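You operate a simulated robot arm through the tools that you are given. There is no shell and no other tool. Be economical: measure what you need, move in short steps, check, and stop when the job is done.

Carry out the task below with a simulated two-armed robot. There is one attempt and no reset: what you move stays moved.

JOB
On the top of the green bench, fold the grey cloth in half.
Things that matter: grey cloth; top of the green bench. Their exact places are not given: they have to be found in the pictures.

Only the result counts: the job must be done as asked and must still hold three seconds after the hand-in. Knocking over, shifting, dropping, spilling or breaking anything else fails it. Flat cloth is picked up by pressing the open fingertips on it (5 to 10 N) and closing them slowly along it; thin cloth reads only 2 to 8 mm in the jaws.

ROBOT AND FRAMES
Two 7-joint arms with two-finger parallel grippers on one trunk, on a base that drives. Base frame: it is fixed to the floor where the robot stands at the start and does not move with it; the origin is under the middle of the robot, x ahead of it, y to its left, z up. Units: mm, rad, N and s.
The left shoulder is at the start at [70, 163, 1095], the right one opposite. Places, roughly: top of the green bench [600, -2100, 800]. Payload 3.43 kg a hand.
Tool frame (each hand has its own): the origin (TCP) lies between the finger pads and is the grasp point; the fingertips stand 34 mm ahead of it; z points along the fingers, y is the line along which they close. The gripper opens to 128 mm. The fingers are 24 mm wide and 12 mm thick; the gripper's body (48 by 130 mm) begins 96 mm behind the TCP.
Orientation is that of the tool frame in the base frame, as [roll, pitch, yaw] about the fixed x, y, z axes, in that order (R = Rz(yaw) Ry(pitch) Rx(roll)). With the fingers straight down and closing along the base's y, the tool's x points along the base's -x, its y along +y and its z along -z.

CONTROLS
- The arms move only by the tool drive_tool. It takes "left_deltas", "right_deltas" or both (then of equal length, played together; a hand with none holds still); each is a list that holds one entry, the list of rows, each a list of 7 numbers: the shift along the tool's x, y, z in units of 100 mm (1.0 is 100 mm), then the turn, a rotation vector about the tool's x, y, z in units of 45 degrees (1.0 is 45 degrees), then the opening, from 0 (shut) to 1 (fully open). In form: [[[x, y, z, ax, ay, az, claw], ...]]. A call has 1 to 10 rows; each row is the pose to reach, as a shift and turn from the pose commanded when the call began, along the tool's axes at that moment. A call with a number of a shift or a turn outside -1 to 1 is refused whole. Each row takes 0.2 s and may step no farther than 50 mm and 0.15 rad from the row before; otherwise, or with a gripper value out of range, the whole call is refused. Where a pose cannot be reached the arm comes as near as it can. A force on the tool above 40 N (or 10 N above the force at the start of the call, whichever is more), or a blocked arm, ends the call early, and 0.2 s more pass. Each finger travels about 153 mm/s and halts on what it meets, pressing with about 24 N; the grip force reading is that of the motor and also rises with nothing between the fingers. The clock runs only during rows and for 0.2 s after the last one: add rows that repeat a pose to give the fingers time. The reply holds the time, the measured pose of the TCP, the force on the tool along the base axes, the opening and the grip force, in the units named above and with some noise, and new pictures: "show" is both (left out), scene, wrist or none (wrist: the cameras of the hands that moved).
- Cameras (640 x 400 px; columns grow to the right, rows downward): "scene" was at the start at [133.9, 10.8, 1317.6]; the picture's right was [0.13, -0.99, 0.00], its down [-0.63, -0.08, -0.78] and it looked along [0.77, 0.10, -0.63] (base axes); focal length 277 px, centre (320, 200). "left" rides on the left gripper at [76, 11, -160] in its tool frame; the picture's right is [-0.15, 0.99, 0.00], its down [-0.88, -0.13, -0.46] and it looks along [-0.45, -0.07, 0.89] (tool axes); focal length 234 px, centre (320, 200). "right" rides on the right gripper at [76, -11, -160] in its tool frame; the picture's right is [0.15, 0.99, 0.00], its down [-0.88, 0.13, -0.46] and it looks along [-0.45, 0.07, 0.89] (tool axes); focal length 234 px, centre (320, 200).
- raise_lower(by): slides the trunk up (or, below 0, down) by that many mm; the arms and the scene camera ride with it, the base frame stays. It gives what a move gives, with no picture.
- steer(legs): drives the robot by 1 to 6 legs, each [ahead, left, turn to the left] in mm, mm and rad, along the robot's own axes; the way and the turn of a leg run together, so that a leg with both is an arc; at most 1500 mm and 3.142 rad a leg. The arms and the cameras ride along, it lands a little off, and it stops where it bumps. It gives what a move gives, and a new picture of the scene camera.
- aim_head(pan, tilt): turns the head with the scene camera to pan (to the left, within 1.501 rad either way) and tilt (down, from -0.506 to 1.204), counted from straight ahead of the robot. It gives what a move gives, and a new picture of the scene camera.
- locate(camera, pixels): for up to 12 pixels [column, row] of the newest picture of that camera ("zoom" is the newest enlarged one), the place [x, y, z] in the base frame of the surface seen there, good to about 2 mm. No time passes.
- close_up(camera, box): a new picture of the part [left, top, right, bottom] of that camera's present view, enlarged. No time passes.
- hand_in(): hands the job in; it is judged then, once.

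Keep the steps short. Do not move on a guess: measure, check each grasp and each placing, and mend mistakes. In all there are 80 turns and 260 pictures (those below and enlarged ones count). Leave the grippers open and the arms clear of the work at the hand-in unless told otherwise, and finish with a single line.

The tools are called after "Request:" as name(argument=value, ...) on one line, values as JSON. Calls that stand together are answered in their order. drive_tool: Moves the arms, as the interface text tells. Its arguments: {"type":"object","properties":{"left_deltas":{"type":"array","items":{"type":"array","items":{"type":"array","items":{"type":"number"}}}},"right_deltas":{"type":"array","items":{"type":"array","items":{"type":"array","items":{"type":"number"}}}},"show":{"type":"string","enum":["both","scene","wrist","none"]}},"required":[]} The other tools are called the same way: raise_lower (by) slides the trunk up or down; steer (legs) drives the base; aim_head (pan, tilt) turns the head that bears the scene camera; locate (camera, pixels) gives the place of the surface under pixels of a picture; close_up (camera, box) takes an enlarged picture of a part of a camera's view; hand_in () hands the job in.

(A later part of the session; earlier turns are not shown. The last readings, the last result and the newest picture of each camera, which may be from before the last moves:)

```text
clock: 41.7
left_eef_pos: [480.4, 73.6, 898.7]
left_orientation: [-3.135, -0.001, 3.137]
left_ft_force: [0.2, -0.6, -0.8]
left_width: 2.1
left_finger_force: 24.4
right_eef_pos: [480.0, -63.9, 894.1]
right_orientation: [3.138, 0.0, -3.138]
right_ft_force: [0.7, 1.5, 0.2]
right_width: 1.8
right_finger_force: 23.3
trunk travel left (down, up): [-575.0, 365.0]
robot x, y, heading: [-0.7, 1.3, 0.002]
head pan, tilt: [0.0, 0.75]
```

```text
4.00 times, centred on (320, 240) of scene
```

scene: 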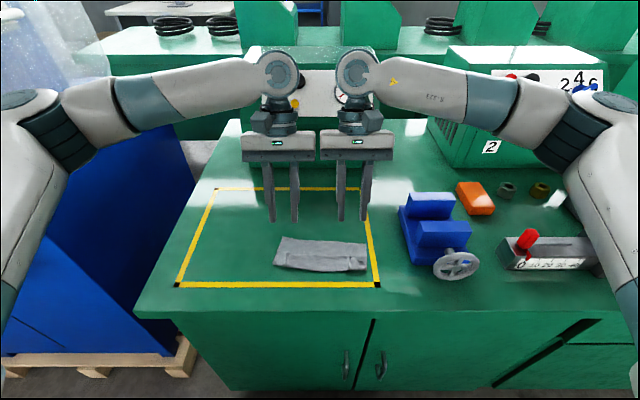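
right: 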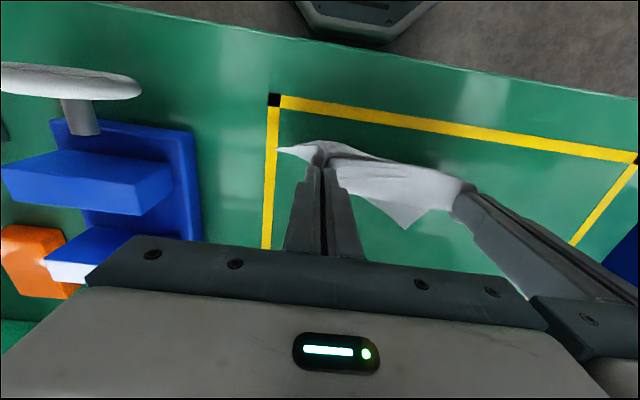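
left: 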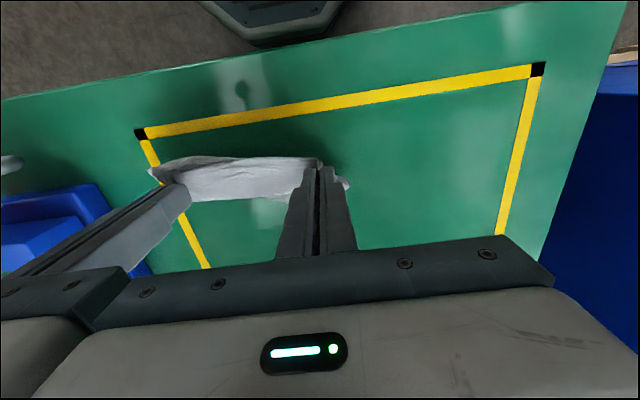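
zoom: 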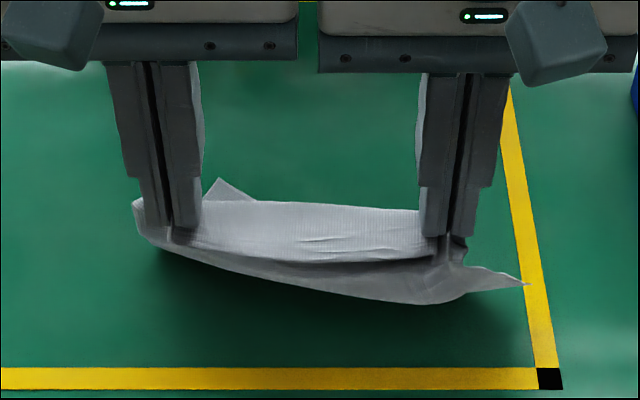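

The right hand also took lower layers. I'll lower again, release only the right, and raise it a bit.

Request:
drive_tool(left_deltas=[[[0, 0, 0.2, 0, 0, 0, 0], [0, 0, 0.35, 0, 0, 0, 0], [0, 0, 0.5, 0, 0, 0, 0], [0, 0, 0.5, 0, 0, 0, 0], [0, 0, 0.5, 0, 0, 0, 0], [0, 0, 0.5, 0, 0, 0, 0], [0, 0, 0.5, 0, 0, 0, 0], [0, 0, 0.5, 0, 0, 0, 0], [0, 0, 0.5, 0, 0, 0, 0]]], right_deltas=[[[0, 0, 0.2, 0, 0, 0, 0], [0, 0, 0.35, 0, 0, 0, 0], [0, 0, 0.5, 0, 0, 0, 0], [0, 0, 0.5, 0, 0, 0, 0.15], [0, 0, 0.5, 0, 0, 0, 0.3], [0, 0, 0.5, 0, 0, 0, 0.4], [0, 0, 0.3, 0, 0, 0, 0.4], [0, 0, 0.0, 0, 0, 0, 0.4], [0, 0, -0.1, 0, 0, 0, 0.4]]], show="scene")

Request:
close_up(camera="scene", box=[240, 190, 400, 290])

```text
clock: 43.7
left_eef_pos: [482.2, 72.0, 847.7]
left_orientation: [-3.135, -0.001, 3.135]
left_ft_force: [-0.1, -1.0, -0.5]
left_width: 1.7
left_finger_force: 24.4
right_eef_pos: [480.1, -62.2, 904.9]
right_orientation: [3.139, 0.001, -3.136]
right_ft_force: [0.7, 0.2, 1.2]
right_width: 51.1
right_finger_force: 0.0
trunk travel left (down, up): [-575.0, 365.0]
robot x, y, heading: [-1.0, 0.3, 0.001]
head pan, tilt: [0.0, 0.75]
```

scene: 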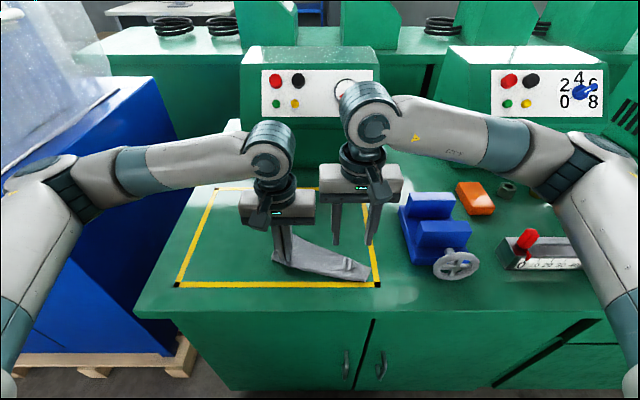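

```text
4.00 times, centred on (320, 240) of scene
```

zoom: 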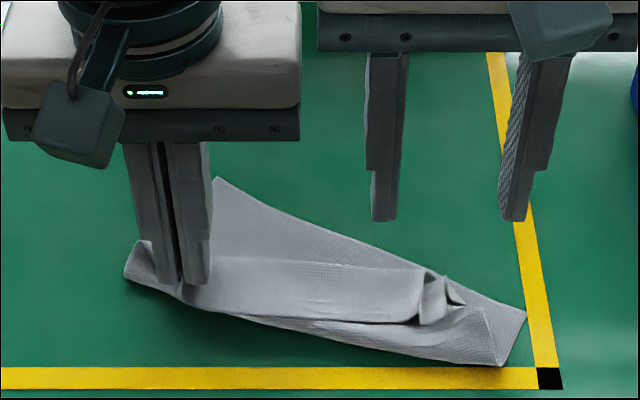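

I'll lift the left hand 80 mm and draw it toward the robot to unroll the held corner; the right goes up out of the way.

Request:
drive_tool(left_deltas=[[[0, 0, -0.2, 0, 0, 0, 0], [0, 0, -0.4, 0, 0, 0, 0], [0, 0, -0.6, 0, 0, 0, 0], [0, 0, -0.8, 0, 0, 0, 0], [0.15, 0.05, -0.8, 0, 0, 0, 0], [0.3, 0.1, -0.75, 0, 0, 0, 0], [0.45, 0.15, -0.6, 0, 0, 0, 0], [0.6, 0.2, -0.45, 0, 0, 0, 0], [0.6, 0.2, -0.45, 0, 0, 0, 0]]], right_deltas=[[[0, -0.1, 0, 0, 0, 0, 0.4], [0, -0.2, -0.1, 0, 0, 0, 0.4], [0, -0.3, -0.2, 0, 0, 0, 0.4], [0, -0.4, -0.3, 0, 0, 0, 0.4], [0, -0.5, -0.3, 0, 0, 0, 0.4], [0, -0.6, -0.3, 0, 0, 0, 0.4], [0, -0.6, -0.3, 0, 0, 0, 0.4], [0, -0.6, -0.3, 0, 0, 0, 0.4], [0, -0.6, -0.3, 0, 0, 0, 0.4]]], show="scene")

Request:
close_up(camera="scene", box=[240, 190, 400, 290])

```text
clock: 45.7
left_eef_pos: [423.3, 93.1, 894.2]
left_orientation: [-3.138, -0.001, 3.138]
left_ft_force: [0.1, -0.4, 0.2]
left_width: 1.7
left_finger_force: 23.7
right_eef_pos: [479.1, -120.8, 936.7]
right_orientation: [3.137, 0.001, -3.138]
right_ft_force: [0.8, 0.5, 0.1]
right_width: 51.2
right_finger_force: 0.1
trunk travel left (down, up): [-575.0, 365.0]
robot x, y, heading: [-0.6, -0.2, -0.004]
head pan, tilt: [0.0, 0.75]
```

scene: 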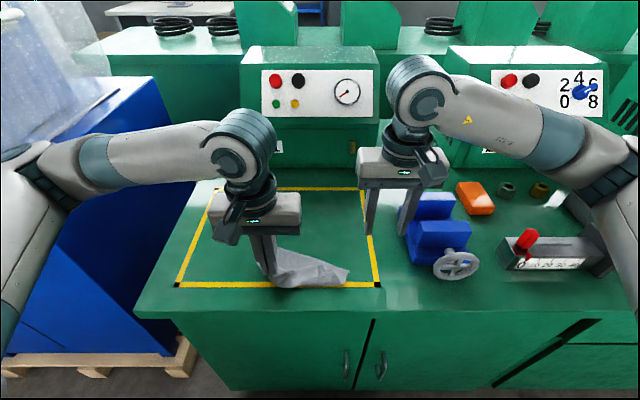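

```text
4.00 times, centred on (320, 240) of scene
```

zoom: 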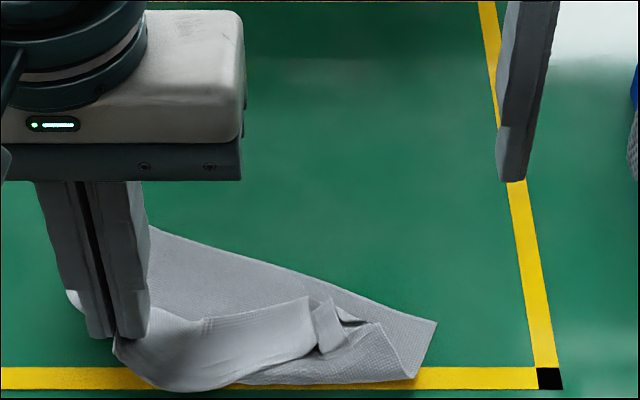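

The left corner is unrolling. I'll measure the cloth, including the right-hand corner flap at zoom (325,325).

Request:
locate(camera="zoom", pixels=[[436, 322], [412, 378], [325, 325], [335, 310], [320, 350], [270, 330], [180, 386], [152, 228], [290, 275], [375, 350], [310, 300], [345, 330]])

Request:
close_up(camera="scene", box=[300, 252, 364, 292])

```text
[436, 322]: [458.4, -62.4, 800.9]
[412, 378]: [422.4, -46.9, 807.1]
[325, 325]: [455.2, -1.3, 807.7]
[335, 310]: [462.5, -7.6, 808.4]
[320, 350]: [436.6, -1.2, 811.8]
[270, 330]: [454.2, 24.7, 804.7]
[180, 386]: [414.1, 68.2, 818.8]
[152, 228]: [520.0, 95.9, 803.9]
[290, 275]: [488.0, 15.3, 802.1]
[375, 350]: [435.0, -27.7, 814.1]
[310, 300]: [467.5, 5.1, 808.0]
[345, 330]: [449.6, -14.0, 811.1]
```

```text
10.00 times, centred on (332, 272) of scene
```

zoom: 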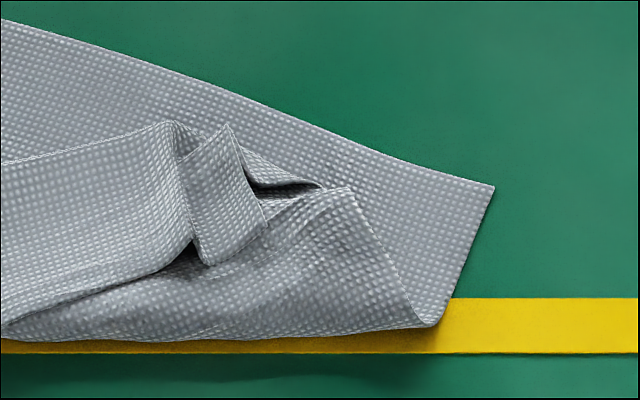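

I'll lay the left corner down a little further out at about (405, 105), release it and clear the left hand. Then the right hand can take the other corner flap.

Request:
drive_tool(left_deltas=[[[0.09, 0.06, 0.2, 0, 0, 0, 0], [0.18, 0.12, 0.4, 0, 0, 0, 0], [0.18, 0.12, 0.52, 0, 0, 0, 0], [0.18, 0.12, 0.52, 0, 0, 0, 0.1], [0.18, 0.12, 0.52, 0, 0, 0, 0.2], [0.18, 0.12, 0.52, 0, 0, 0, 0.3], [0.18, 0.12, 0.3, 0, 0, 0, 0.3], [0.18, 0.12, -0.1, 0, 0, 0, 0.3], [0.15, 0.5, -0.3, 0, 0, 0, 0.3], [0.0, 0.9, -0.3, 0, 0, 0, 0.3]]], show="scene")

Request:
close_up(camera="scene", box=[240, 215, 384, 305])

```text
clock: 47.9
left_eef_pos: [423.3, 181.7, 924.4]
left_orientation: [-3.135, -0.002, 3.137]
left_ft_force: [-0.5, 0.0, -0.1]
left_width: 38.3
left_finger_force: 0.2
right_eef_pos: [479.6, -121.0, 937.7]
right_orientation: [3.138, 0.001, -3.139]
right_ft_force: [-0.1, 0.6, -0.1]
right_width: 51.2
right_finger_force: 0.1
trunk travel left (down, up): [-575.0, 365.0]
robot x, y, heading: [0.4, -1.3, -0.001]
head pan, tilt: [0.0, 0.75]
```

scene: 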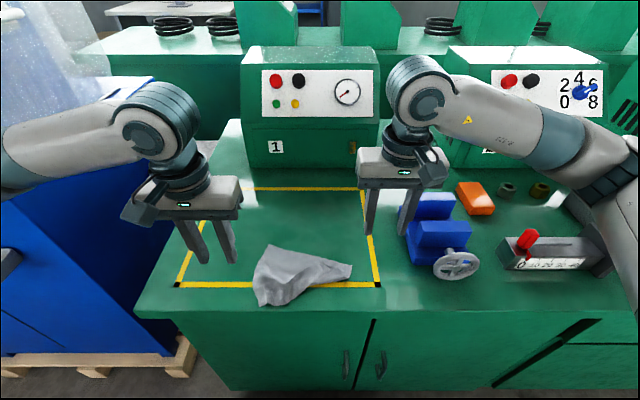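

```text
4.44 times, centred on (312, 260) of scene
```

zoom: 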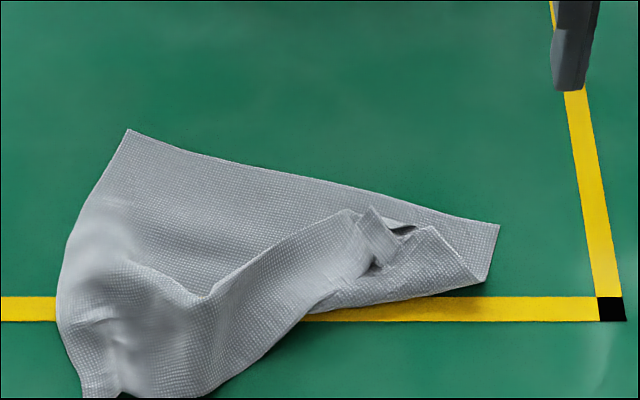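

Left corner is unrolled. I'll locate the right corner flap near zoom (375,235).

Request:
locate(camera="zoom", pixels=[[370, 210], [395, 245], [375, 265], [360, 235], [378, 235], [497, 226], [480, 283], [320, 310], [128, 130], [85, 395], [115, 390], [130, 340]])

Request:
close_up(camera="scene", box=[304, 252, 368, 292])

Request:
close_up(camera="scene", box=[240, 250, 336, 310])

```text
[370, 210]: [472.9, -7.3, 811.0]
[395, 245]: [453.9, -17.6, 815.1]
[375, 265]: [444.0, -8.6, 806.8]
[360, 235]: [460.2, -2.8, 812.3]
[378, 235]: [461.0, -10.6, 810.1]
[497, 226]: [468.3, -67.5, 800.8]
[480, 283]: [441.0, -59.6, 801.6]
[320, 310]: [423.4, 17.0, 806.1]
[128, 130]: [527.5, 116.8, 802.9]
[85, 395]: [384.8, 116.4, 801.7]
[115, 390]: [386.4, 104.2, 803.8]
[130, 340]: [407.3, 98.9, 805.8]
```

```text
10.00 times, centred on (336, 272) of scene
```

zoom: 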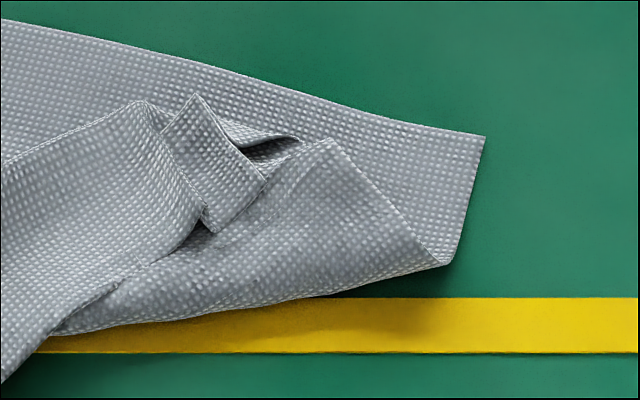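

```text
6.67 times, centred on (288, 280) of scene
```

zoom: 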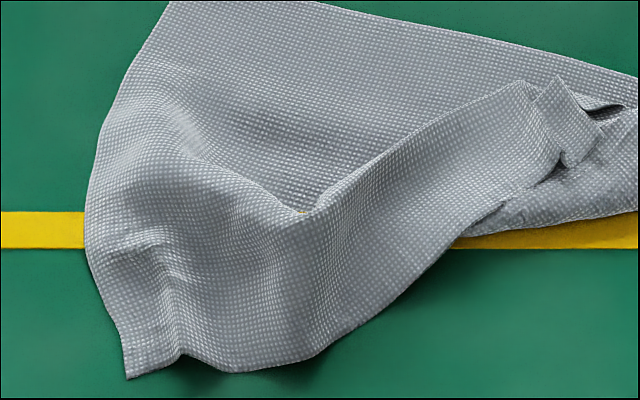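

I'll bring the right hand toward the flap at about (457, -9).

Request:
drive_tool(right_deltas=[[[0.06, 0.25, 0, 0, 0, 0, 0.28], [0.12, 0.5, 0.1, 0, 0, 0, 0.28], [0.18, 0.75, 0.3, 0, 0, 0, 0.28], [0.23, 1.0, 0.6, 0, 0, 0, 0.28], [0.23, 1.0, 0.75, 0, 0, 0, 0.28]]], show="none")

Request:
drive_tool(right_deltas=[[[0, 0.11, 0.05, 0, 0, 0, 0.28], [0, 0.11, 0.15, 0, 0, 0, 0.28], [0, 0.11, 0.225, 0, 0, 0, 0.28], [0, 0.11, 0.225, 0, 0, 0, 0.28]]], show="wrist")

Request:
close_up(camera="scene", box=[288, 220, 384, 280])

```text
clock: 49.1
left_eef_pos: [424.5, 180.1, 924.5]
left_orientation: [-3.138, -0.003, 3.137]
left_ft_force: [-0.2, 0.6, -0.5]
left_width: 38.2
left_finger_force: 0.1
right_eef_pos: [455.9, -22.7, 859.5]
right_orientation: [3.138, 0.001, -3.14]
right_ft_force: [-0.1, 0.0, 0.2]
right_width: 35.7
right_finger_force: 0.1
trunk travel left (down, up): [-575.0, 365.0]
robot x, y, heading: [0.3, -1.2, -0.001]
head pan, tilt: [0.0, 0.75]
```

```text
clock: 50.1
left_eef_pos: [424.3, 181.9, 925.1]
left_orientation: [-3.135, -0.001, 3.136]
left_ft_force: [0.7, -0.2, -0.5]
left_width: 38.5
left_finger_force: 0.1
right_eef_pos: [456.6, -11.2, 838.4]
right_orientation: [3.138, 0.0, -3.138]
right_ft_force: [-1.1, -0.7, -0.3]
right_width: 35.8
right_finger_force: 0.0
trunk travel left (down, up): [-575.0, 365.0]
robot x, y, heading: [-3.4, -0.2, -0.006]
head pan, tilt: [0.0, 0.75]
```

right: 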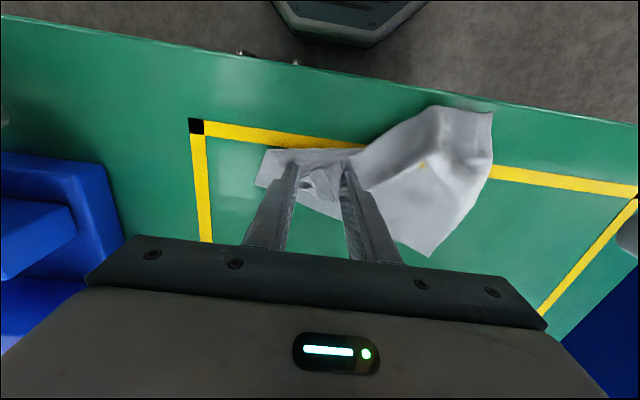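

```text
6.67 times, centred on (336, 250) of scene
```

zoom: 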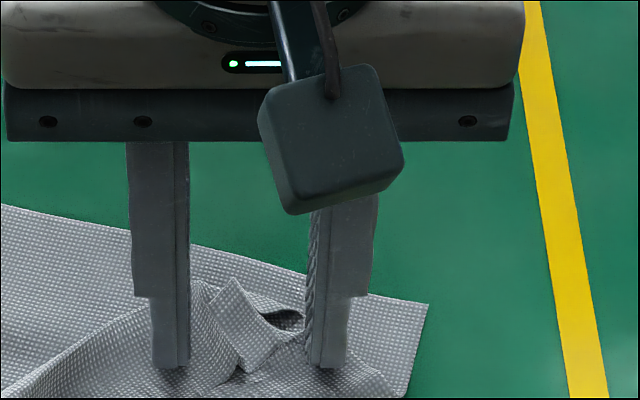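

The flap is well between the right fingers, tips at z≈805. I'll close slowly, then lift 50 mm to see.

Request:
drive_tool(right_deltas=[[[0, 0, 0, 0, 0, 0, 0.22], [0, 0, 0, 0, 0, 0, 0.16], [0, 0, 0, 0, 0, 0, 0.1], [0, 0, 0, 0, 0, 0, 0.05], [0, 0, 0, 0, 0, 0, 0], [0, 0, 0, 0, 0, 0, 0], [0, 0, -0.15, 0, 0, 0, 0], [0, 0, -0.3, 0, 0, 0, 0], [0, 0, -0.5, 0, 0, 0, 0], [0, 0, -0.5, 0, 0, 0, 0]]], show="wrist")

Request:
close_up(camera="scene", box=[240, 210, 400, 310])

```text
clock: 52.3
left_eef_pos: [424.5, 180.3, 923.6]
left_orientation: [-3.136, -0.002, 3.135]
left_ft_force: [-0.3, -0.1, -0.2]
left_width: 38.2
left_finger_force: 0.1
right_eef_pos: [455.6, -13.2, 888.6]
right_orientation: [3.139, 0.0, -3.138]
right_ft_force: [0.4, -0.1, 0.1]
right_width: 1.9
right_finger_force: 24.0
trunk travel left (down, up): [-575.0, 365.0]
robot x, y, heading: [0.9, -0.0, 0.004]
head pan, tilt: [0.0, 0.75]
```

right: 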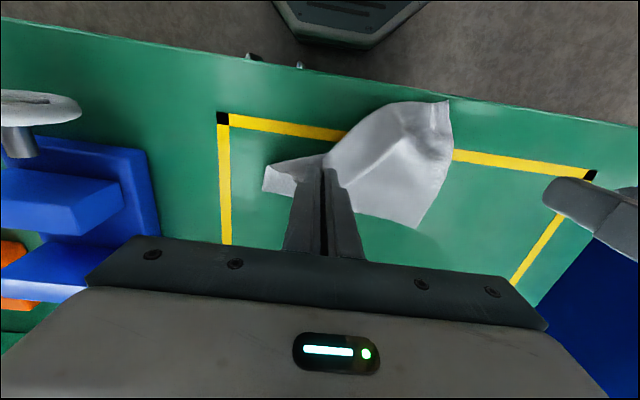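

```text
4.00 times, centred on (320, 260) of scene
```

zoom: 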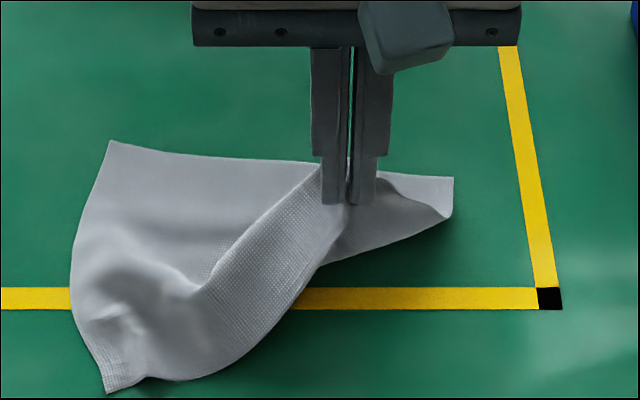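

The right hand holds the corner flap. I'll carry it up and over toward (410, -60) to unroll it.

Request:
drive_tool(right_deltas=[[[0, -0.05, -0.3, 0, 0, 0, 0], [0.1, -0.15, -0.4, 0, 0, 0, 0], [0.2, -0.25, -0.4, 0, 0, 0, 0], [0.3, -0.35, -0.3, 0, 0, 0, 0], [0.4, -0.42, -0.1, 0, 0, 0, 0], [0.45, -0.47, 0.15, 0, 0, 0, 0], [0.45, -0.47, 0.35, 0, 0, 0, 0], [0.45, -0.47, 0.35, 0, 0, 0, 0]]], show="scene")

Request:
close_up(camera="scene", box=[240, 210, 400, 310])

```text
clock: 54.1
left_eef_pos: [423.5, 181.3, 923.3]
left_orientation: [-3.136, -0.002, 3.137]
left_ft_force: [-0.1, -0.5, 0.3]
left_width: 38.4
left_finger_force: 0.2
right_eef_pos: [410.0, -58.3, 851.0]
right_orientation: [3.137, 0.0, -3.138]
right_ft_force: [-0.4, -0.6, 0.1]
right_width: 1.8
right_finger_force: 24.3
trunk travel left (down, up): [-575.0, 365.0]
robot x, y, heading: [0.6, -0.4, 0.003]
head pan, tilt: [0.0, 0.75]
```

scene: 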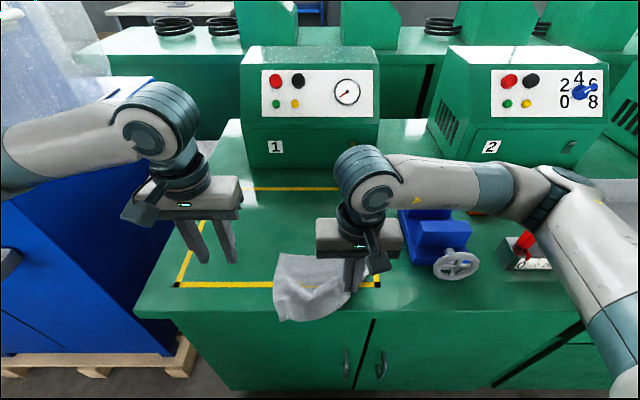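

```text
4.00 times, centred on (320, 260) of scene
```

zoom: 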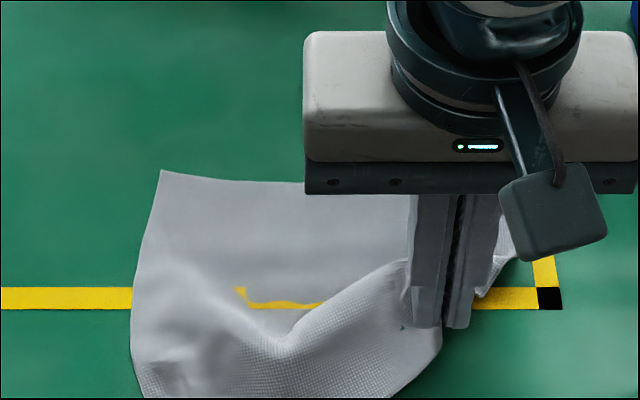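

Unrolled and squarer now. I'll locate the near-left corner with a close-up further down.

Request:
close_up(camera="scene", box=[256, 245, 384, 325])

Request:
locate(camera="zoom", pixels=[[116, 368], [160, 375], [200, 365], [105, 280], [150, 310], [330, 345], [240, 375], [130, 340], [130, 50], [160, 340], [470, 230], [190, 330]])

```text
5.00 times, centred on (320, 285) of scene
```

zoom: 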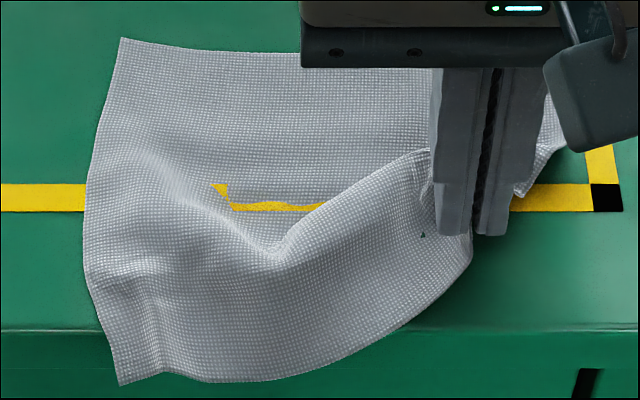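

```text
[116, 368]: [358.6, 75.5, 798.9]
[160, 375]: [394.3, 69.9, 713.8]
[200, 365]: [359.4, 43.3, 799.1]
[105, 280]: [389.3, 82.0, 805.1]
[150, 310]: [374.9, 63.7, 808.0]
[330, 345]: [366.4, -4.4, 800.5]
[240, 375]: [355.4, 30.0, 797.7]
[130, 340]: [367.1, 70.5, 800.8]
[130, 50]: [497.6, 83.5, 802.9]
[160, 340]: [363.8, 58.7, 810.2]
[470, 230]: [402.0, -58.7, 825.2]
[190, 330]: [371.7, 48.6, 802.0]
```

The near-left corner overhangs the bench front (x≈358). I'll draw the held right corner forward and up to pull it back onto the bench.

Request:
drive_tool(right_deltas=[[[-0.1, 0, -0.15, 0, 0, 0, 0], [-0.25, -0.03, -0.3, 0, 0, 0, 0], [-0.4, -0.08, -0.3, 0, 0, 0, 0], [-0.55, -0.14, -0.3, 0, 0, 0, 0], [-0.7, -0.2, -0.3, 0, 0, 0, 0], [-0.85, -0.25, -0.3, 0, 0, 0, 0], [-0.95, -0.3, -0.3, 0, 0, 0, 0], [-0.95, -0.3, -0.3, 0, 0, 0, 0]]], show="scene")

Request:
close_up(camera="scene", box=[240, 210, 400, 310])

```text
clock: 55.9
left_eef_pos: [423.9, 181.3, 924.6]
left_orientation: [-3.138, -0.002, 3.136]
left_ft_force: [-0.7, 0.0, 0.1]
left_width: 38.4
left_finger_force: 0.1
right_eef_pos: [506.7, -90.0, 882.4]
right_orientation: [3.138, 0.002, -3.14]
right_ft_force: [-0.5, 0.4, 0.5]
right_width: 2.1
right_finger_force: 24.1
trunk travel left (down, up): [-575.0, 365.0]
robot x, y, heading: [-1.5, -1.8, -0.002]
head pan, tilt: [0.0, 0.75]
```

scene: 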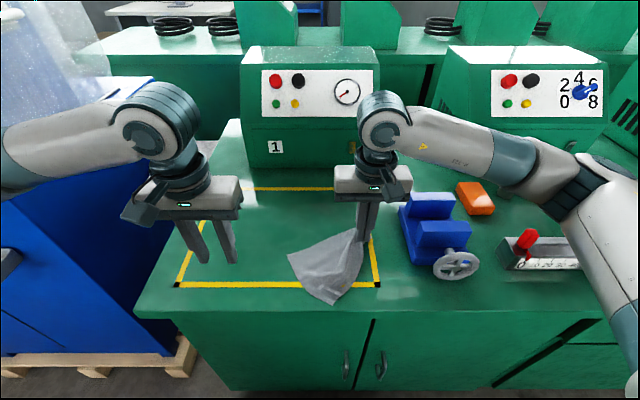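

```text
4.00 times, centred on (320, 260) of scene
```

zoom: 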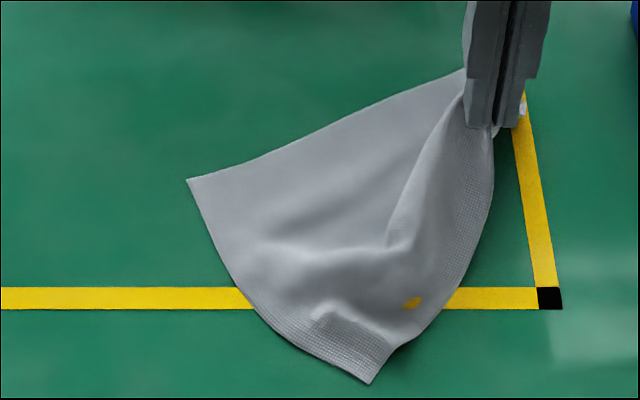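

The near-left corner is now at zoom (370,382), on the bench. Measuring it and the other edges.

Request:
locate(camera="zoom", pixels=[[368, 378], [355, 355], [330, 340], [300, 330], [190, 182], [385, 350], [440, 90], [250, 300], [488, 200], [350, 320]])

Request:
close_up(camera="right", box=[160, 60, 480, 260])

```text
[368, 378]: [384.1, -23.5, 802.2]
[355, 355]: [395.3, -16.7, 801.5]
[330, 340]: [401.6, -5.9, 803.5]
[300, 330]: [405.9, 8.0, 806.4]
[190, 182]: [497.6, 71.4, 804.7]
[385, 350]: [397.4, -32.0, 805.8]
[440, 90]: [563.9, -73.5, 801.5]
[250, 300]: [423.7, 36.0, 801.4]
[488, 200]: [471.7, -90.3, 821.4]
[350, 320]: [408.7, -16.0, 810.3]
```

```text
2.00 times, centred on (320, 160) of right
```

zoom: 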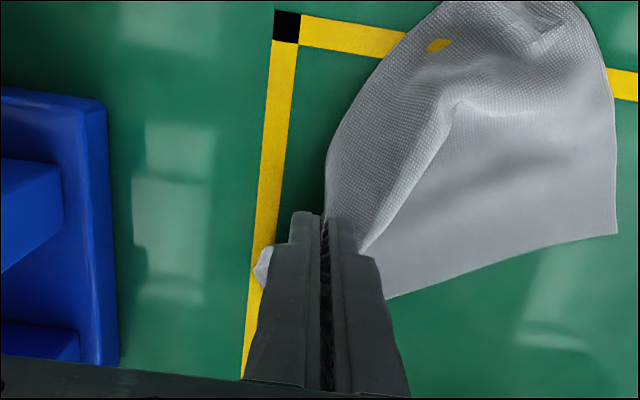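

I'll shift the right hand slightly away (using the edge's slack) and bring the left over the near-left corner at a safe height.

Request:
drive_tool(left_deltas=[[[0.0, -0.25, 0, 0, 0, 0, 0.24], [0.0, -0.5, 0, 0, 0, 0, 0.24], [0.0, -0.75, 0, 0, 0, 0, 0.24], [0.0, -1.0, 0, 0, 0, 0, 0.24], [0.0, -1.0, 0, 0, 0, 0, 0.24]]], right_deltas=[[[-0.05, -0.05, -0.05, 0, 0, 0, 0], [-0.1, -0.1, -0.1, 0, 0, 0, 0], [-0.15, -0.1, -0.15, 0, 0, 0, 0], [-0.2, -0.1, -0.2, 0, 0, 0, 0], [-0.2, -0.1, -0.2, 0, 0, 0, 0]]], show="scene")

Request:
close_up(camera="scene", box=[240, 210, 400, 310])

Request:
locate(camera="zoom", pixels=[[368, 376], [372, 368], [355, 355], [385, 350], [330, 340], [380, 330]])

```text
clock: 57.1
left_eef_pos: [422.0, 82.7, 924.9]
left_orientation: [-3.135, -0.002, 3.137]
left_ft_force: [1.4, 0.5, 0.3]
left_width: 30.7
left_finger_force: 0.1
right_eef_pos: [525.5, -99.6, 902.3]
right_orientation: [3.138, 0.001, -3.14]
right_ft_force: [-0.9, 0.1, -0.4]
right_width: 2.1
right_finger_force: 23.4
trunk travel left (down, up): [-575.0, 365.0]
robot x, y, heading: [-3.5, -0.3, 0.0]
head pan, tilt: [0.0, 0.75]
```

scene: 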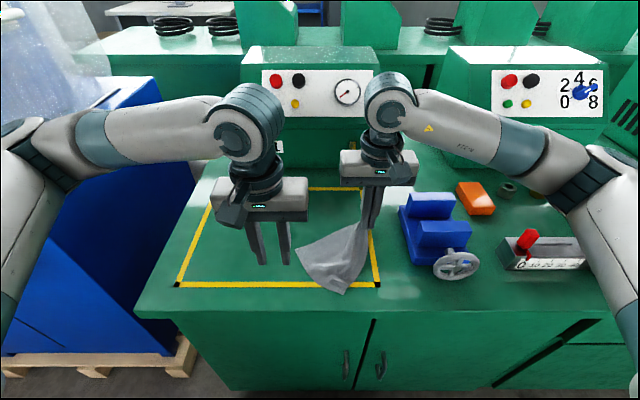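

```text
4.00 times, centred on (320, 260) of scene
```

zoom: 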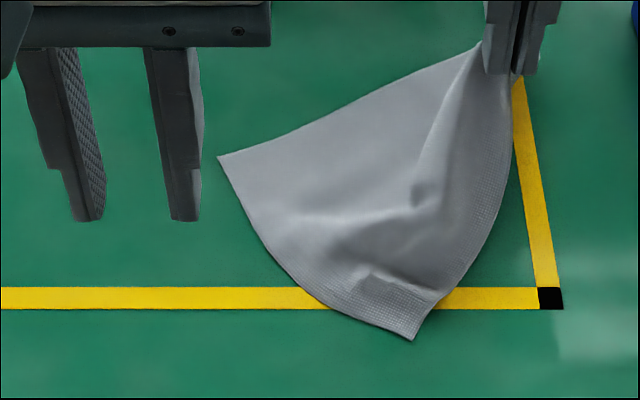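

```text
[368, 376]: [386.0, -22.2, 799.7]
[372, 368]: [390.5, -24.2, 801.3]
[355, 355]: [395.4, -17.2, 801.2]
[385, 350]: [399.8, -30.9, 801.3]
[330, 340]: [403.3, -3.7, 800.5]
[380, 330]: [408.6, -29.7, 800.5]
```

The corner moved with it, now at zoom (414,338). Measuring again.

Request:
locate(camera="zoom", pixels=[[412, 334], [400, 315], [380, 322], [350, 305], [430, 300], [375, 275], [405, 290], [220, 158], [280, 260], [480, 230], [505, 150], [400, 85]])

```text
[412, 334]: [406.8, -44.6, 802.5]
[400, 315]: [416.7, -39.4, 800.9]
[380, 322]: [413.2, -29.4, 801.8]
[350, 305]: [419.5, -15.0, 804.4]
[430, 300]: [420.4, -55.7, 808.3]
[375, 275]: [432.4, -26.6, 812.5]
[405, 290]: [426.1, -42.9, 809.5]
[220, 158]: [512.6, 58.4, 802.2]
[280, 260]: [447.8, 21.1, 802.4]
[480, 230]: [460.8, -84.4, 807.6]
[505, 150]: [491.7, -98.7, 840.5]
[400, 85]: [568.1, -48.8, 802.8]
```

To keep the right camera away from the left hand, I'll tilt the right hand 30° (camera swings forward). Meanwhile the left moves above the corner at height.

Request:
drive_tool(right_deltas=[[[0, 0, 0, 0, 0.16, 0, 0], [0, 0, 0, 0, 0.33, 0, 0], [0, 0, 0, 0, 0.5, 0, 0], [0, 0, 0, 0, 0.667, 0, 0], [0, 0, 0, 0, 0.667, 0, 0], [0, 0, 0, 0, 0.667, 0, 0], [0, 0, 0, 0, 0.667, 0, 0], [0, 0, 0, 0, 0.667, 0, 0]]], left_deltas=[[[0, 0, 0, 0, 0, 0, 0.24], [0, 0, 0, 0, 0, 0, 0.24], [0, 0, 0, 0, 0, 0, 0.24], [0, -0.25, 0.1, 0, 0, 0, 0.24], [0, -0.5, 0.2, 0, 0, 0, 0.24], [0, -0.8, 0.3, 0, 0, 0, 0.24], [0, -1.0, 0.35, 0, 0, 0, 0.24], [0, -1.0, 0.35, 0, 0, 0, 0.24]]], show="both")

Request:
close_up(camera="scene", box=[260, 210, 420, 310])

```text
clock: 58.9
left_eef_pos: [421.3, -18.3, 889.6]
left_orientation: [-3.137, -0.002, 3.135]
left_ft_force: [1.3, -0.3, 0.2]
left_width: 30.5
left_finger_force: 0.1
right_eef_pos: [527.3, -98.4, 902.4]
right_orientation: [3.137, -0.522, -3.136]
right_ft_force: [-0.5, 0.1, 0.3]
right_width: 2.0
right_finger_force: 23.7
trunk travel left (down, up): [-575.0, 365.0]
robot x, y, heading: [-0.6, 2.3, -0.002]
head pan, tilt: [0.0, 0.75]
```

scene: 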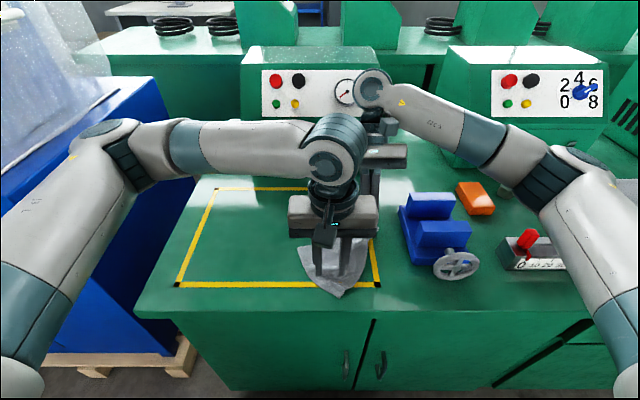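
right: 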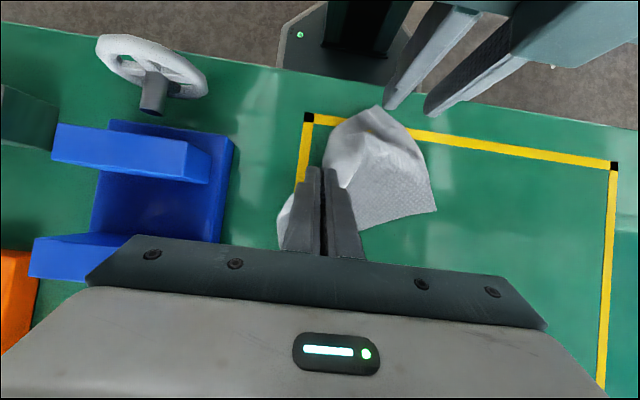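
left: 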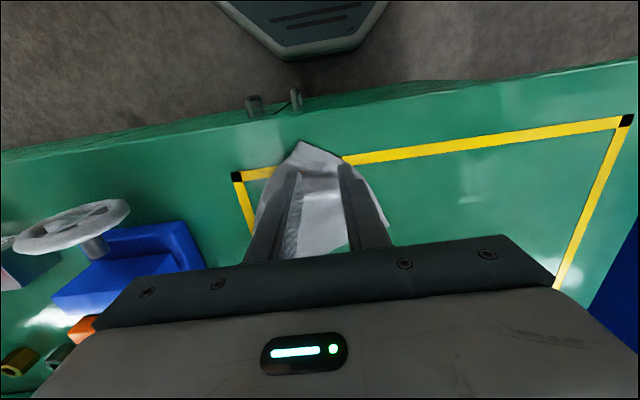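

```text
4.00 times, centred on (340, 260) of scene
```

zoom: 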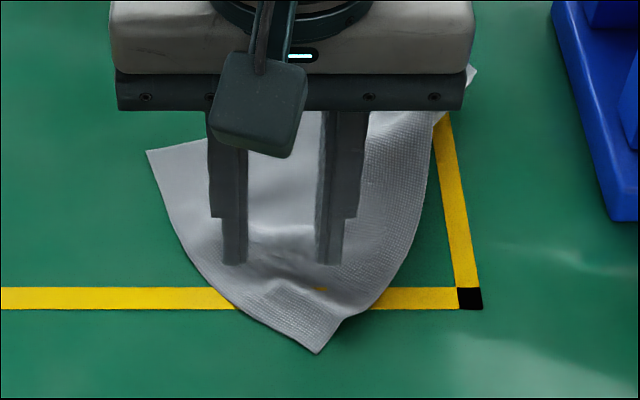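

The corner tip shows at left (302,145). Locating it.

Request:
locate(camera="left", pixels=[[302, 146], [310, 165], [285, 170], [325, 160], [320, 200], [272, 190]])

Request:
locate(camera="zoom", pixels=[[317, 347], [300, 325], [275, 325], [340, 315]])

```text
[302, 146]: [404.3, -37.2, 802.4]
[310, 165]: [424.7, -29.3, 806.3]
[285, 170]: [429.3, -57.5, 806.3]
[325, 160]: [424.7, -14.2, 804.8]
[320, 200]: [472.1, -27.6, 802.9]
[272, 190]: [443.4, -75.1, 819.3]
```

```text
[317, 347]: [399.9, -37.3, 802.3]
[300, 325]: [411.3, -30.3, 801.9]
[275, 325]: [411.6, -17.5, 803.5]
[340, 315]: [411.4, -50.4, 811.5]
```

Corner tip is at (400, -37). Left goes to (413, -35), jaw about 26 mm, down to near contact.

Request:
drive_tool(left_deltas=[[[0.04, -0.09, 0.15, 0, 0, 0, 0.2], [0.08, -0.17, 0.3, 0, 0, 0, 0.2], [0.08, -0.17, 0.42, 0, 0, 0, 0.2], [0.08, -0.17, 0.5, 0, 0, 0, 0.2], [0.08, -0.17, 0.53, 0, 0, 0, 0.2], [0.08, -0.17, 0.54, 0, 0, 0, 0.2]]], show="wrist")

```text
clock: 60.3
left_eef_pos: [415.1, -33.9, 834.9]
left_orientation: [-3.133, -0.002, 3.137]
left_ft_force: [-1.4, -1.6, 4.9]
left_width: 25.4
left_finger_force: 0.0
right_eef_pos: [525.3, -98.6, 902.6]
right_orientation: [3.138, -0.524, -3.136]
right_ft_force: [-0.7, 0.8, 0.5]
right_width: 2.1
right_finger_force: 23.5
trunk travel left (down, up): [-575.0, 365.0]
robot x, y, heading: [-0.1, -1.5, -0.001]
head pan, tilt: [0.0, 0.75]
```

left: 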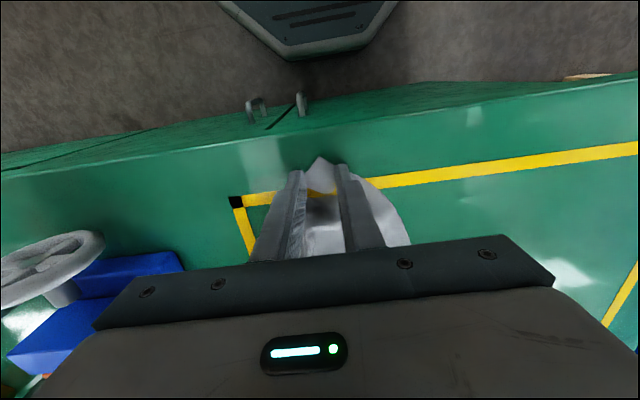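

Contact at 4.9 N with the corner between the fingers. I'll close slowly.

Request:
drive_tool(left_deltas=[[[0, 0, 0.003, 0, 0, 0, 0.17], [0, 0, 0.003, 0, 0, 0, 0.14], [0, 0, 0.003, 0, 0, 0, 0.11], [0, 0, 0.003, 0, 0, 0, 0.08], [0, 0, 0.003, 0, 0, 0, 0.05], [0, 0, 0.003, 0, 0, 0, 0.02], [0, 0, 0.003, 0, 0, 0, 0], [0, 0, 0.003, 0, 0, 0, 0], [0, 0, -0.15, 0, 0, 0, 0], [0, 0, -0.3, 0, 0, 0, 0]]], show="scene")

Request:
close_up(camera="scene", box=[260, 210, 420, 310])

```text
clock: 62.5
left_eef_pos: [413.3, -35.4, 865.3]
left_orientation: [-3.136, -0.002, 3.139]
left_ft_force: [0.2, 0.5, -1.2]
left_width: 1.9
left_finger_force: 23.8
right_eef_pos: [524.9, -98.3, 903.6]
right_orientation: [3.137, -0.524, -3.135]
right_ft_force: [-0.3, 0.4, 0.4]
right_width: 2.1
right_finger_force: 24.2
trunk travel left (down, up): [-575.0, 365.0]
robot x, y, heading: [-3.7, 0.7, 0.004]
head pan, tilt: [0.0, 0.75]
```

scene: 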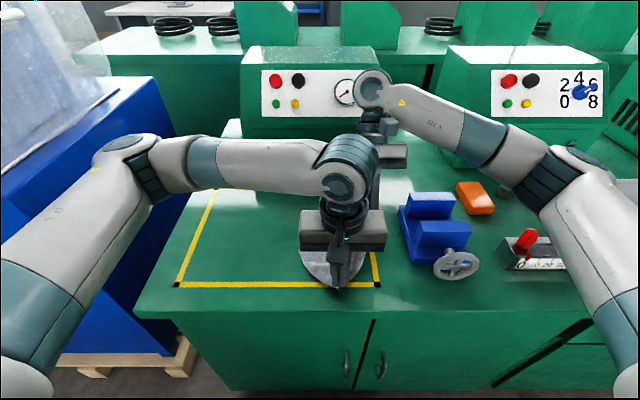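

```text
4.00 times, centred on (340, 260) of scene
```

zoom: 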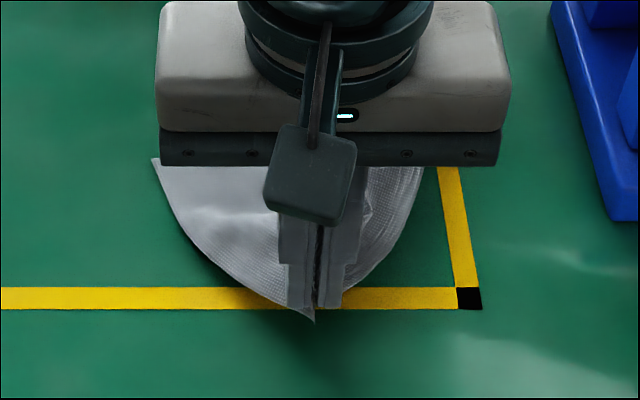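

Left grip reads 1.9 mm. Now I'll raise both, the left also going toward +y, so the cloth hangs from its two near corners.

Request:
drive_tool(left_deltas=[[[-0.03, 0.1, -0.1, 0, 0, 0, 0], [-0.06, 0.2, -0.2, 0, 0, 0, 0], [-0.1, 0.3, -0.3, 0, 0, 0, 0], [-0.14, 0.4, -0.4, 0, 0, 0, 0], [-0.18, 0.5, -0.5, 0, 0, 0, 0], [-0.22, 0.6, -0.6, 0, 0, 0, 0], [-0.26, 0.7, -0.7, 0, 0, 0, 0], [-0.3, 0.8, -0.8, 0, 0, 0, 0], [-0.3, 0.8, -0.8, 0, 0, 0, 0]]], right_deltas=[[[0.05, 0, -0.09, 0, 0, 0, 0], [0.1, 0, -0.17, 0, 0, 0, 0], [0.15, 0, -0.26, 0, 0, 0, 0], [0.2, 0, -0.34, 0, 0, 0, 0], [0.25, 0, -0.43, 0, 0, 0, 0], [0.3, 0, -0.52, 0, 0, 0, 0], [0.35, 0, -0.6, 0, 0, 0, 0], [0.4, 0, -0.69, 0, 0, 0, 0], [0.4, 0, -0.69, 0, 0, 0, 0]]], show="scene")

Request:
close_up(camera="scene", box=[240, 180, 400, 280])

```text
clock: 64.5
left_eef_pos: [445.9, 46.5, 945.0]
left_orientation: [-3.133, -0.001, 3.136]
left_ft_force: [8.7, -24.6, 9.1]
left_width: 2.0
left_finger_force: 23.9
right_eef_pos: [526.3, -100.5, 981.0]
right_orientation: [3.135, -0.524, -3.135]
right_ft_force: [-8.5, 25.4, -9.0]
right_width: 2.0
right_finger_force: 23.8
trunk travel left (down, up): [-575.0, 365.0]
robot x, y, heading: [-0.4, 0.3, -0.004]
head pan, tilt: [0.0, 0.75]
```

scene: 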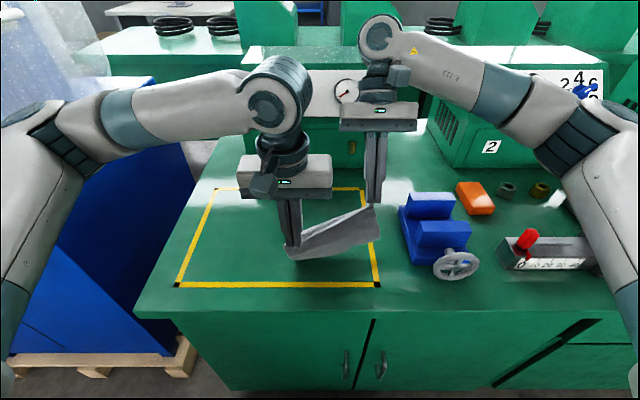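

```text
4.00 times, centred on (320, 230) of scene
```

zoom: 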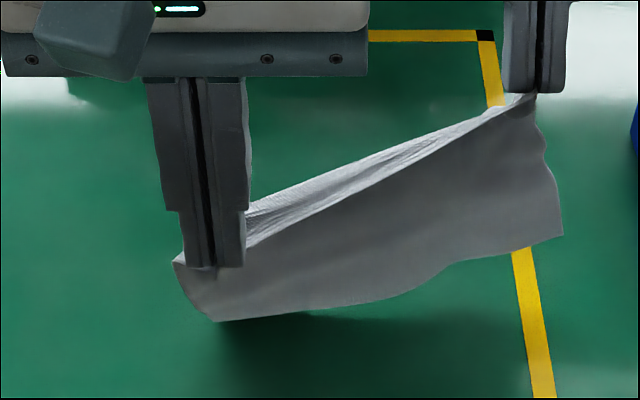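

The cloth hangs between the hands but tension is 27 N (tips 163 mm apart). I'll level and align both at about 148 mm apart, unturning the right hand.

Request:
drive_tool(left_deltas=[[[-0.09, 0.04, -0.08, 0, 0, 0, 0], [-0.18, 0.1, -0.16, 0, 0, 0, 0], [-0.27, 0.17, -0.24, 0, 0, 0, 0], [-0.36, 0.24, -0.32, 0, 0, 0, 0], [-0.44, 0.3, -0.4, 0, 0, 0, 0], [-0.44, 0.3, -0.4, 0, 0, 0, 0], [-0.44, 0.3, -0.4, 0, 0, 0, 0]]], right_deltas=[[[0.06, 0.06, 0.03, 0, -0.13, 0, 0], [0.13, 0.12, 0.06, 0, -0.27, 0, 0], [0.2, 0.18, 0.09, 0, -0.4, 0, 0], [0.27, 0.24, 0.12, 0, -0.54, 0, 0], [0.33, 0.28, 0.145, 0, -0.667, 0, 0], [0.33, 0.28, 0.145, 0, -0.667, 0, 0], [0.33, 0.28, 0.145, 0, -0.667, 0, 0]]], show="scene")

Request:
close_up(camera="scene", box=[240, 170, 400, 270])

```text
clock: 66.1
left_eef_pos: [488.6, 77.3, 983.7]
left_orientation: [-3.137, -0.001, 3.138]
left_ft_force: [-0.8, -4.5, 0.4]
left_width: 1.7
left_finger_force: 24.3
right_eef_pos: [490.1, -70.1, 987.4]
right_orientation: [3.136, 0.002, -3.136]
right_ft_force: [0.0, 3.5, 0.5]
right_width: 2.0
right_finger_force: 24.5
trunk travel left (down, up): [-575.0, 365.0]
robot x, y, heading: [-3.8, -1.5, 0.0]
head pan, tilt: [0.0, 0.75]
```

scene: 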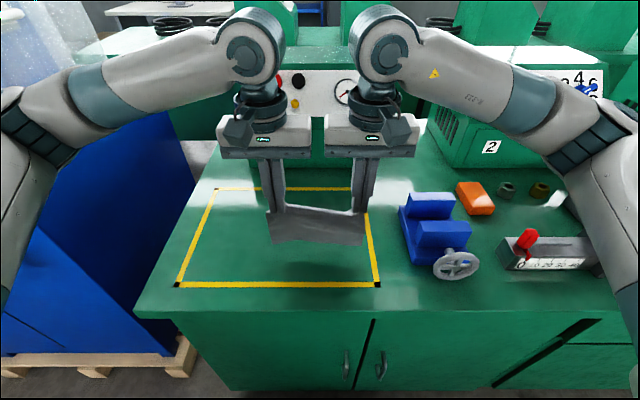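

```text
4.00 times, centred on (320, 220) of scene
```

zoom: 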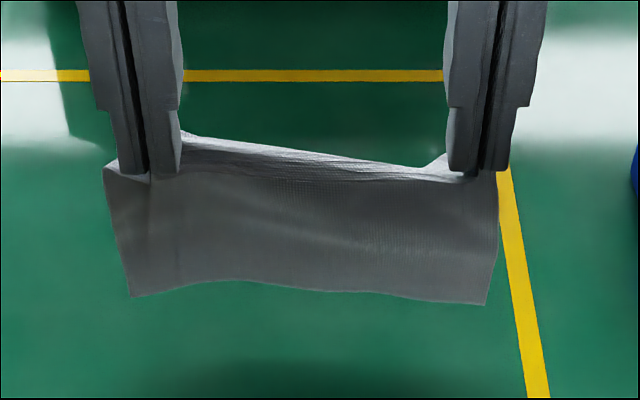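

The cloth now hangs cleanly from one edge. I'll measure the strip at the top and the lower edge to see which way the free edge points.

Request:
locate(camera="zoom", pixels=[[300, 165], [300, 150], [300, 180], [190, 137], [190, 175], [420, 170], [440, 160], [300, 230], [300, 285], [135, 292], [485, 300], [120, 170]])

Request:
close_up(camera="left", box=[100, 90, 420, 290])

Request:
close_up(camera="right", box=[220, 90, 540, 290])

```text
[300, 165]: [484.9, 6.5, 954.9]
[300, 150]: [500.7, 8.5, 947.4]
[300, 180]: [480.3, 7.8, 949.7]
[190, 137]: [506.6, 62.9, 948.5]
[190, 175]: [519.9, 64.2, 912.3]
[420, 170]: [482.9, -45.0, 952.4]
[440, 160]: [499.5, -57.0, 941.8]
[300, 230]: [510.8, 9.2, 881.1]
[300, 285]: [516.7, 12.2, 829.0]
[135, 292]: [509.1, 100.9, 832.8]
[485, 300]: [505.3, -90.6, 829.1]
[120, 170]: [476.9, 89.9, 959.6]
```

```text
2.00 times, centred on (260, 190) of left
```

zoom: 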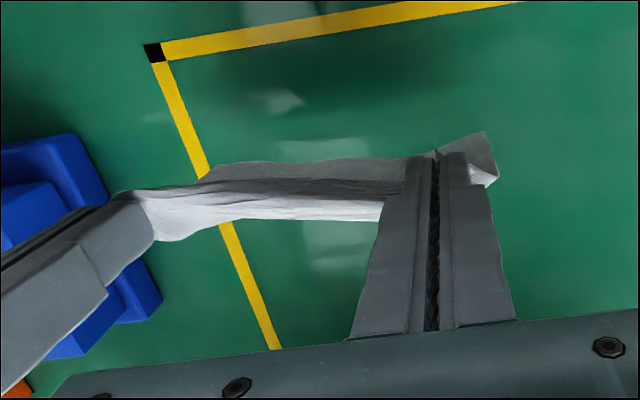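

```text
2.00 times, centred on (380, 190) of right
```

zoom: 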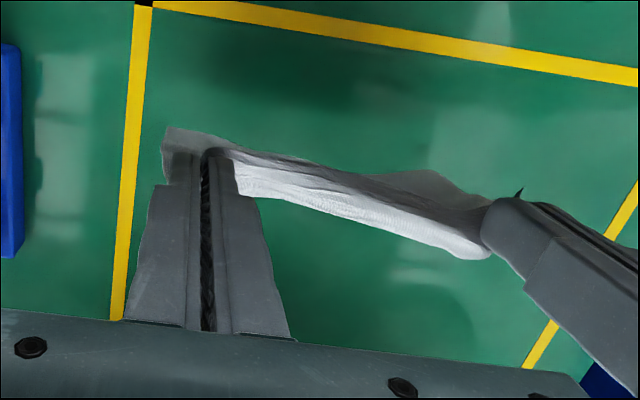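

The free edge points toward the robot (x≈480) and the sheet hangs from the far side, lower edge at z≈830. So folding toward the robot needs no flip. I'll lay the lower half away from me, then bring the held edge back over it. First, 45 mm back and down until the lower edge almost touches.

Request:
drive_tool(left_deltas=[[[0.1, 0, 0.03, 0, 0, 0, 0], [0.2, 0, 0.08, 0, 0, 0, 0], [0.3, 0, 0.12, 0, 0, 0, 0], [0.4, 0, 0.16, 0, 0, 0, 0], [0.45, 0, 0.2, 0, 0, 0, 0], [0.45, 0, 0.23, 0, 0, 0, 0], [0.45, 0, 0.23, 0, 0, 0, 0], [0.45, 0, 0.23, 0, 0, 0, 0]]], right_deltas=[[[0.1, 0, 0.05, 0, 0, 0, 0], [0.2, 0, 0.1, 0, 0, 0, 0], [0.3, 0, 0.15, 0, 0, 0, 0], [0.4, 0, 0.19, 0, 0, 0, 0], [0.46, 0, 0.23, 0, 0, 0, 0], [0.46, 0, 0.26, 0, 0, 0, 0], [0.46, 0, 0.26, 0, 0, 0, 0], [0.46, 0, 0.26, 0, 0, 0, 0]]], show="scene")

Request:
close_up(camera="scene", box=[240, 190, 400, 290])

Request:
locate(camera="zoom", pixels=[[300, 300], [300, 310], [140, 320], [480, 320], [300, 200], [300, 250], [200, 300], [400, 310]])

```text
clock: 67.9
left_eef_pos: [443.4, 77.0, 961.4]
left_orientation: [-3.137, -0.001, 3.136]
left_ft_force: [0.1, -3.6, -0.3]
left_width: 1.8
left_finger_force: 23.6
right_eef_pos: [445.0, -70.0, 959.4]
right_orientation: [3.138, -0.001, -3.14]
right_ft_force: [1.4, 2.6, 0.2]
right_width: 1.7
right_finger_force: 24.0
trunk travel left (down, up): [-575.0, 365.0]
robot x, y, heading: [-1.0, -3.0, -0.004]
head pan, tilt: [0.0, 0.75]
```

scene: 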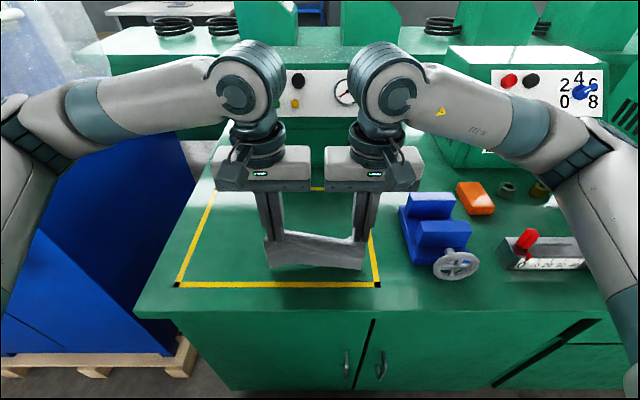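

```text
4.00 times, centred on (320, 240) of scene
```

zoom: 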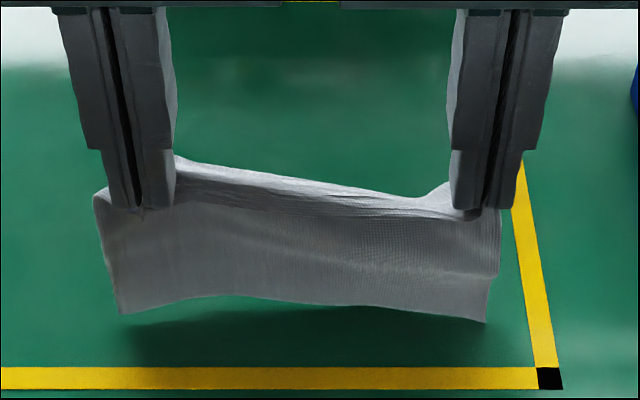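

```text
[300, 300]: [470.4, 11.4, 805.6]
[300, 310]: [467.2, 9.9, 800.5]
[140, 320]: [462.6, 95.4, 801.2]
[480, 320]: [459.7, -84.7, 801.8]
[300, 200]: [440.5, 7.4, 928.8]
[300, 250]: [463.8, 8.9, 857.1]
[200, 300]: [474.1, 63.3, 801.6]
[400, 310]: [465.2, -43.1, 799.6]
```

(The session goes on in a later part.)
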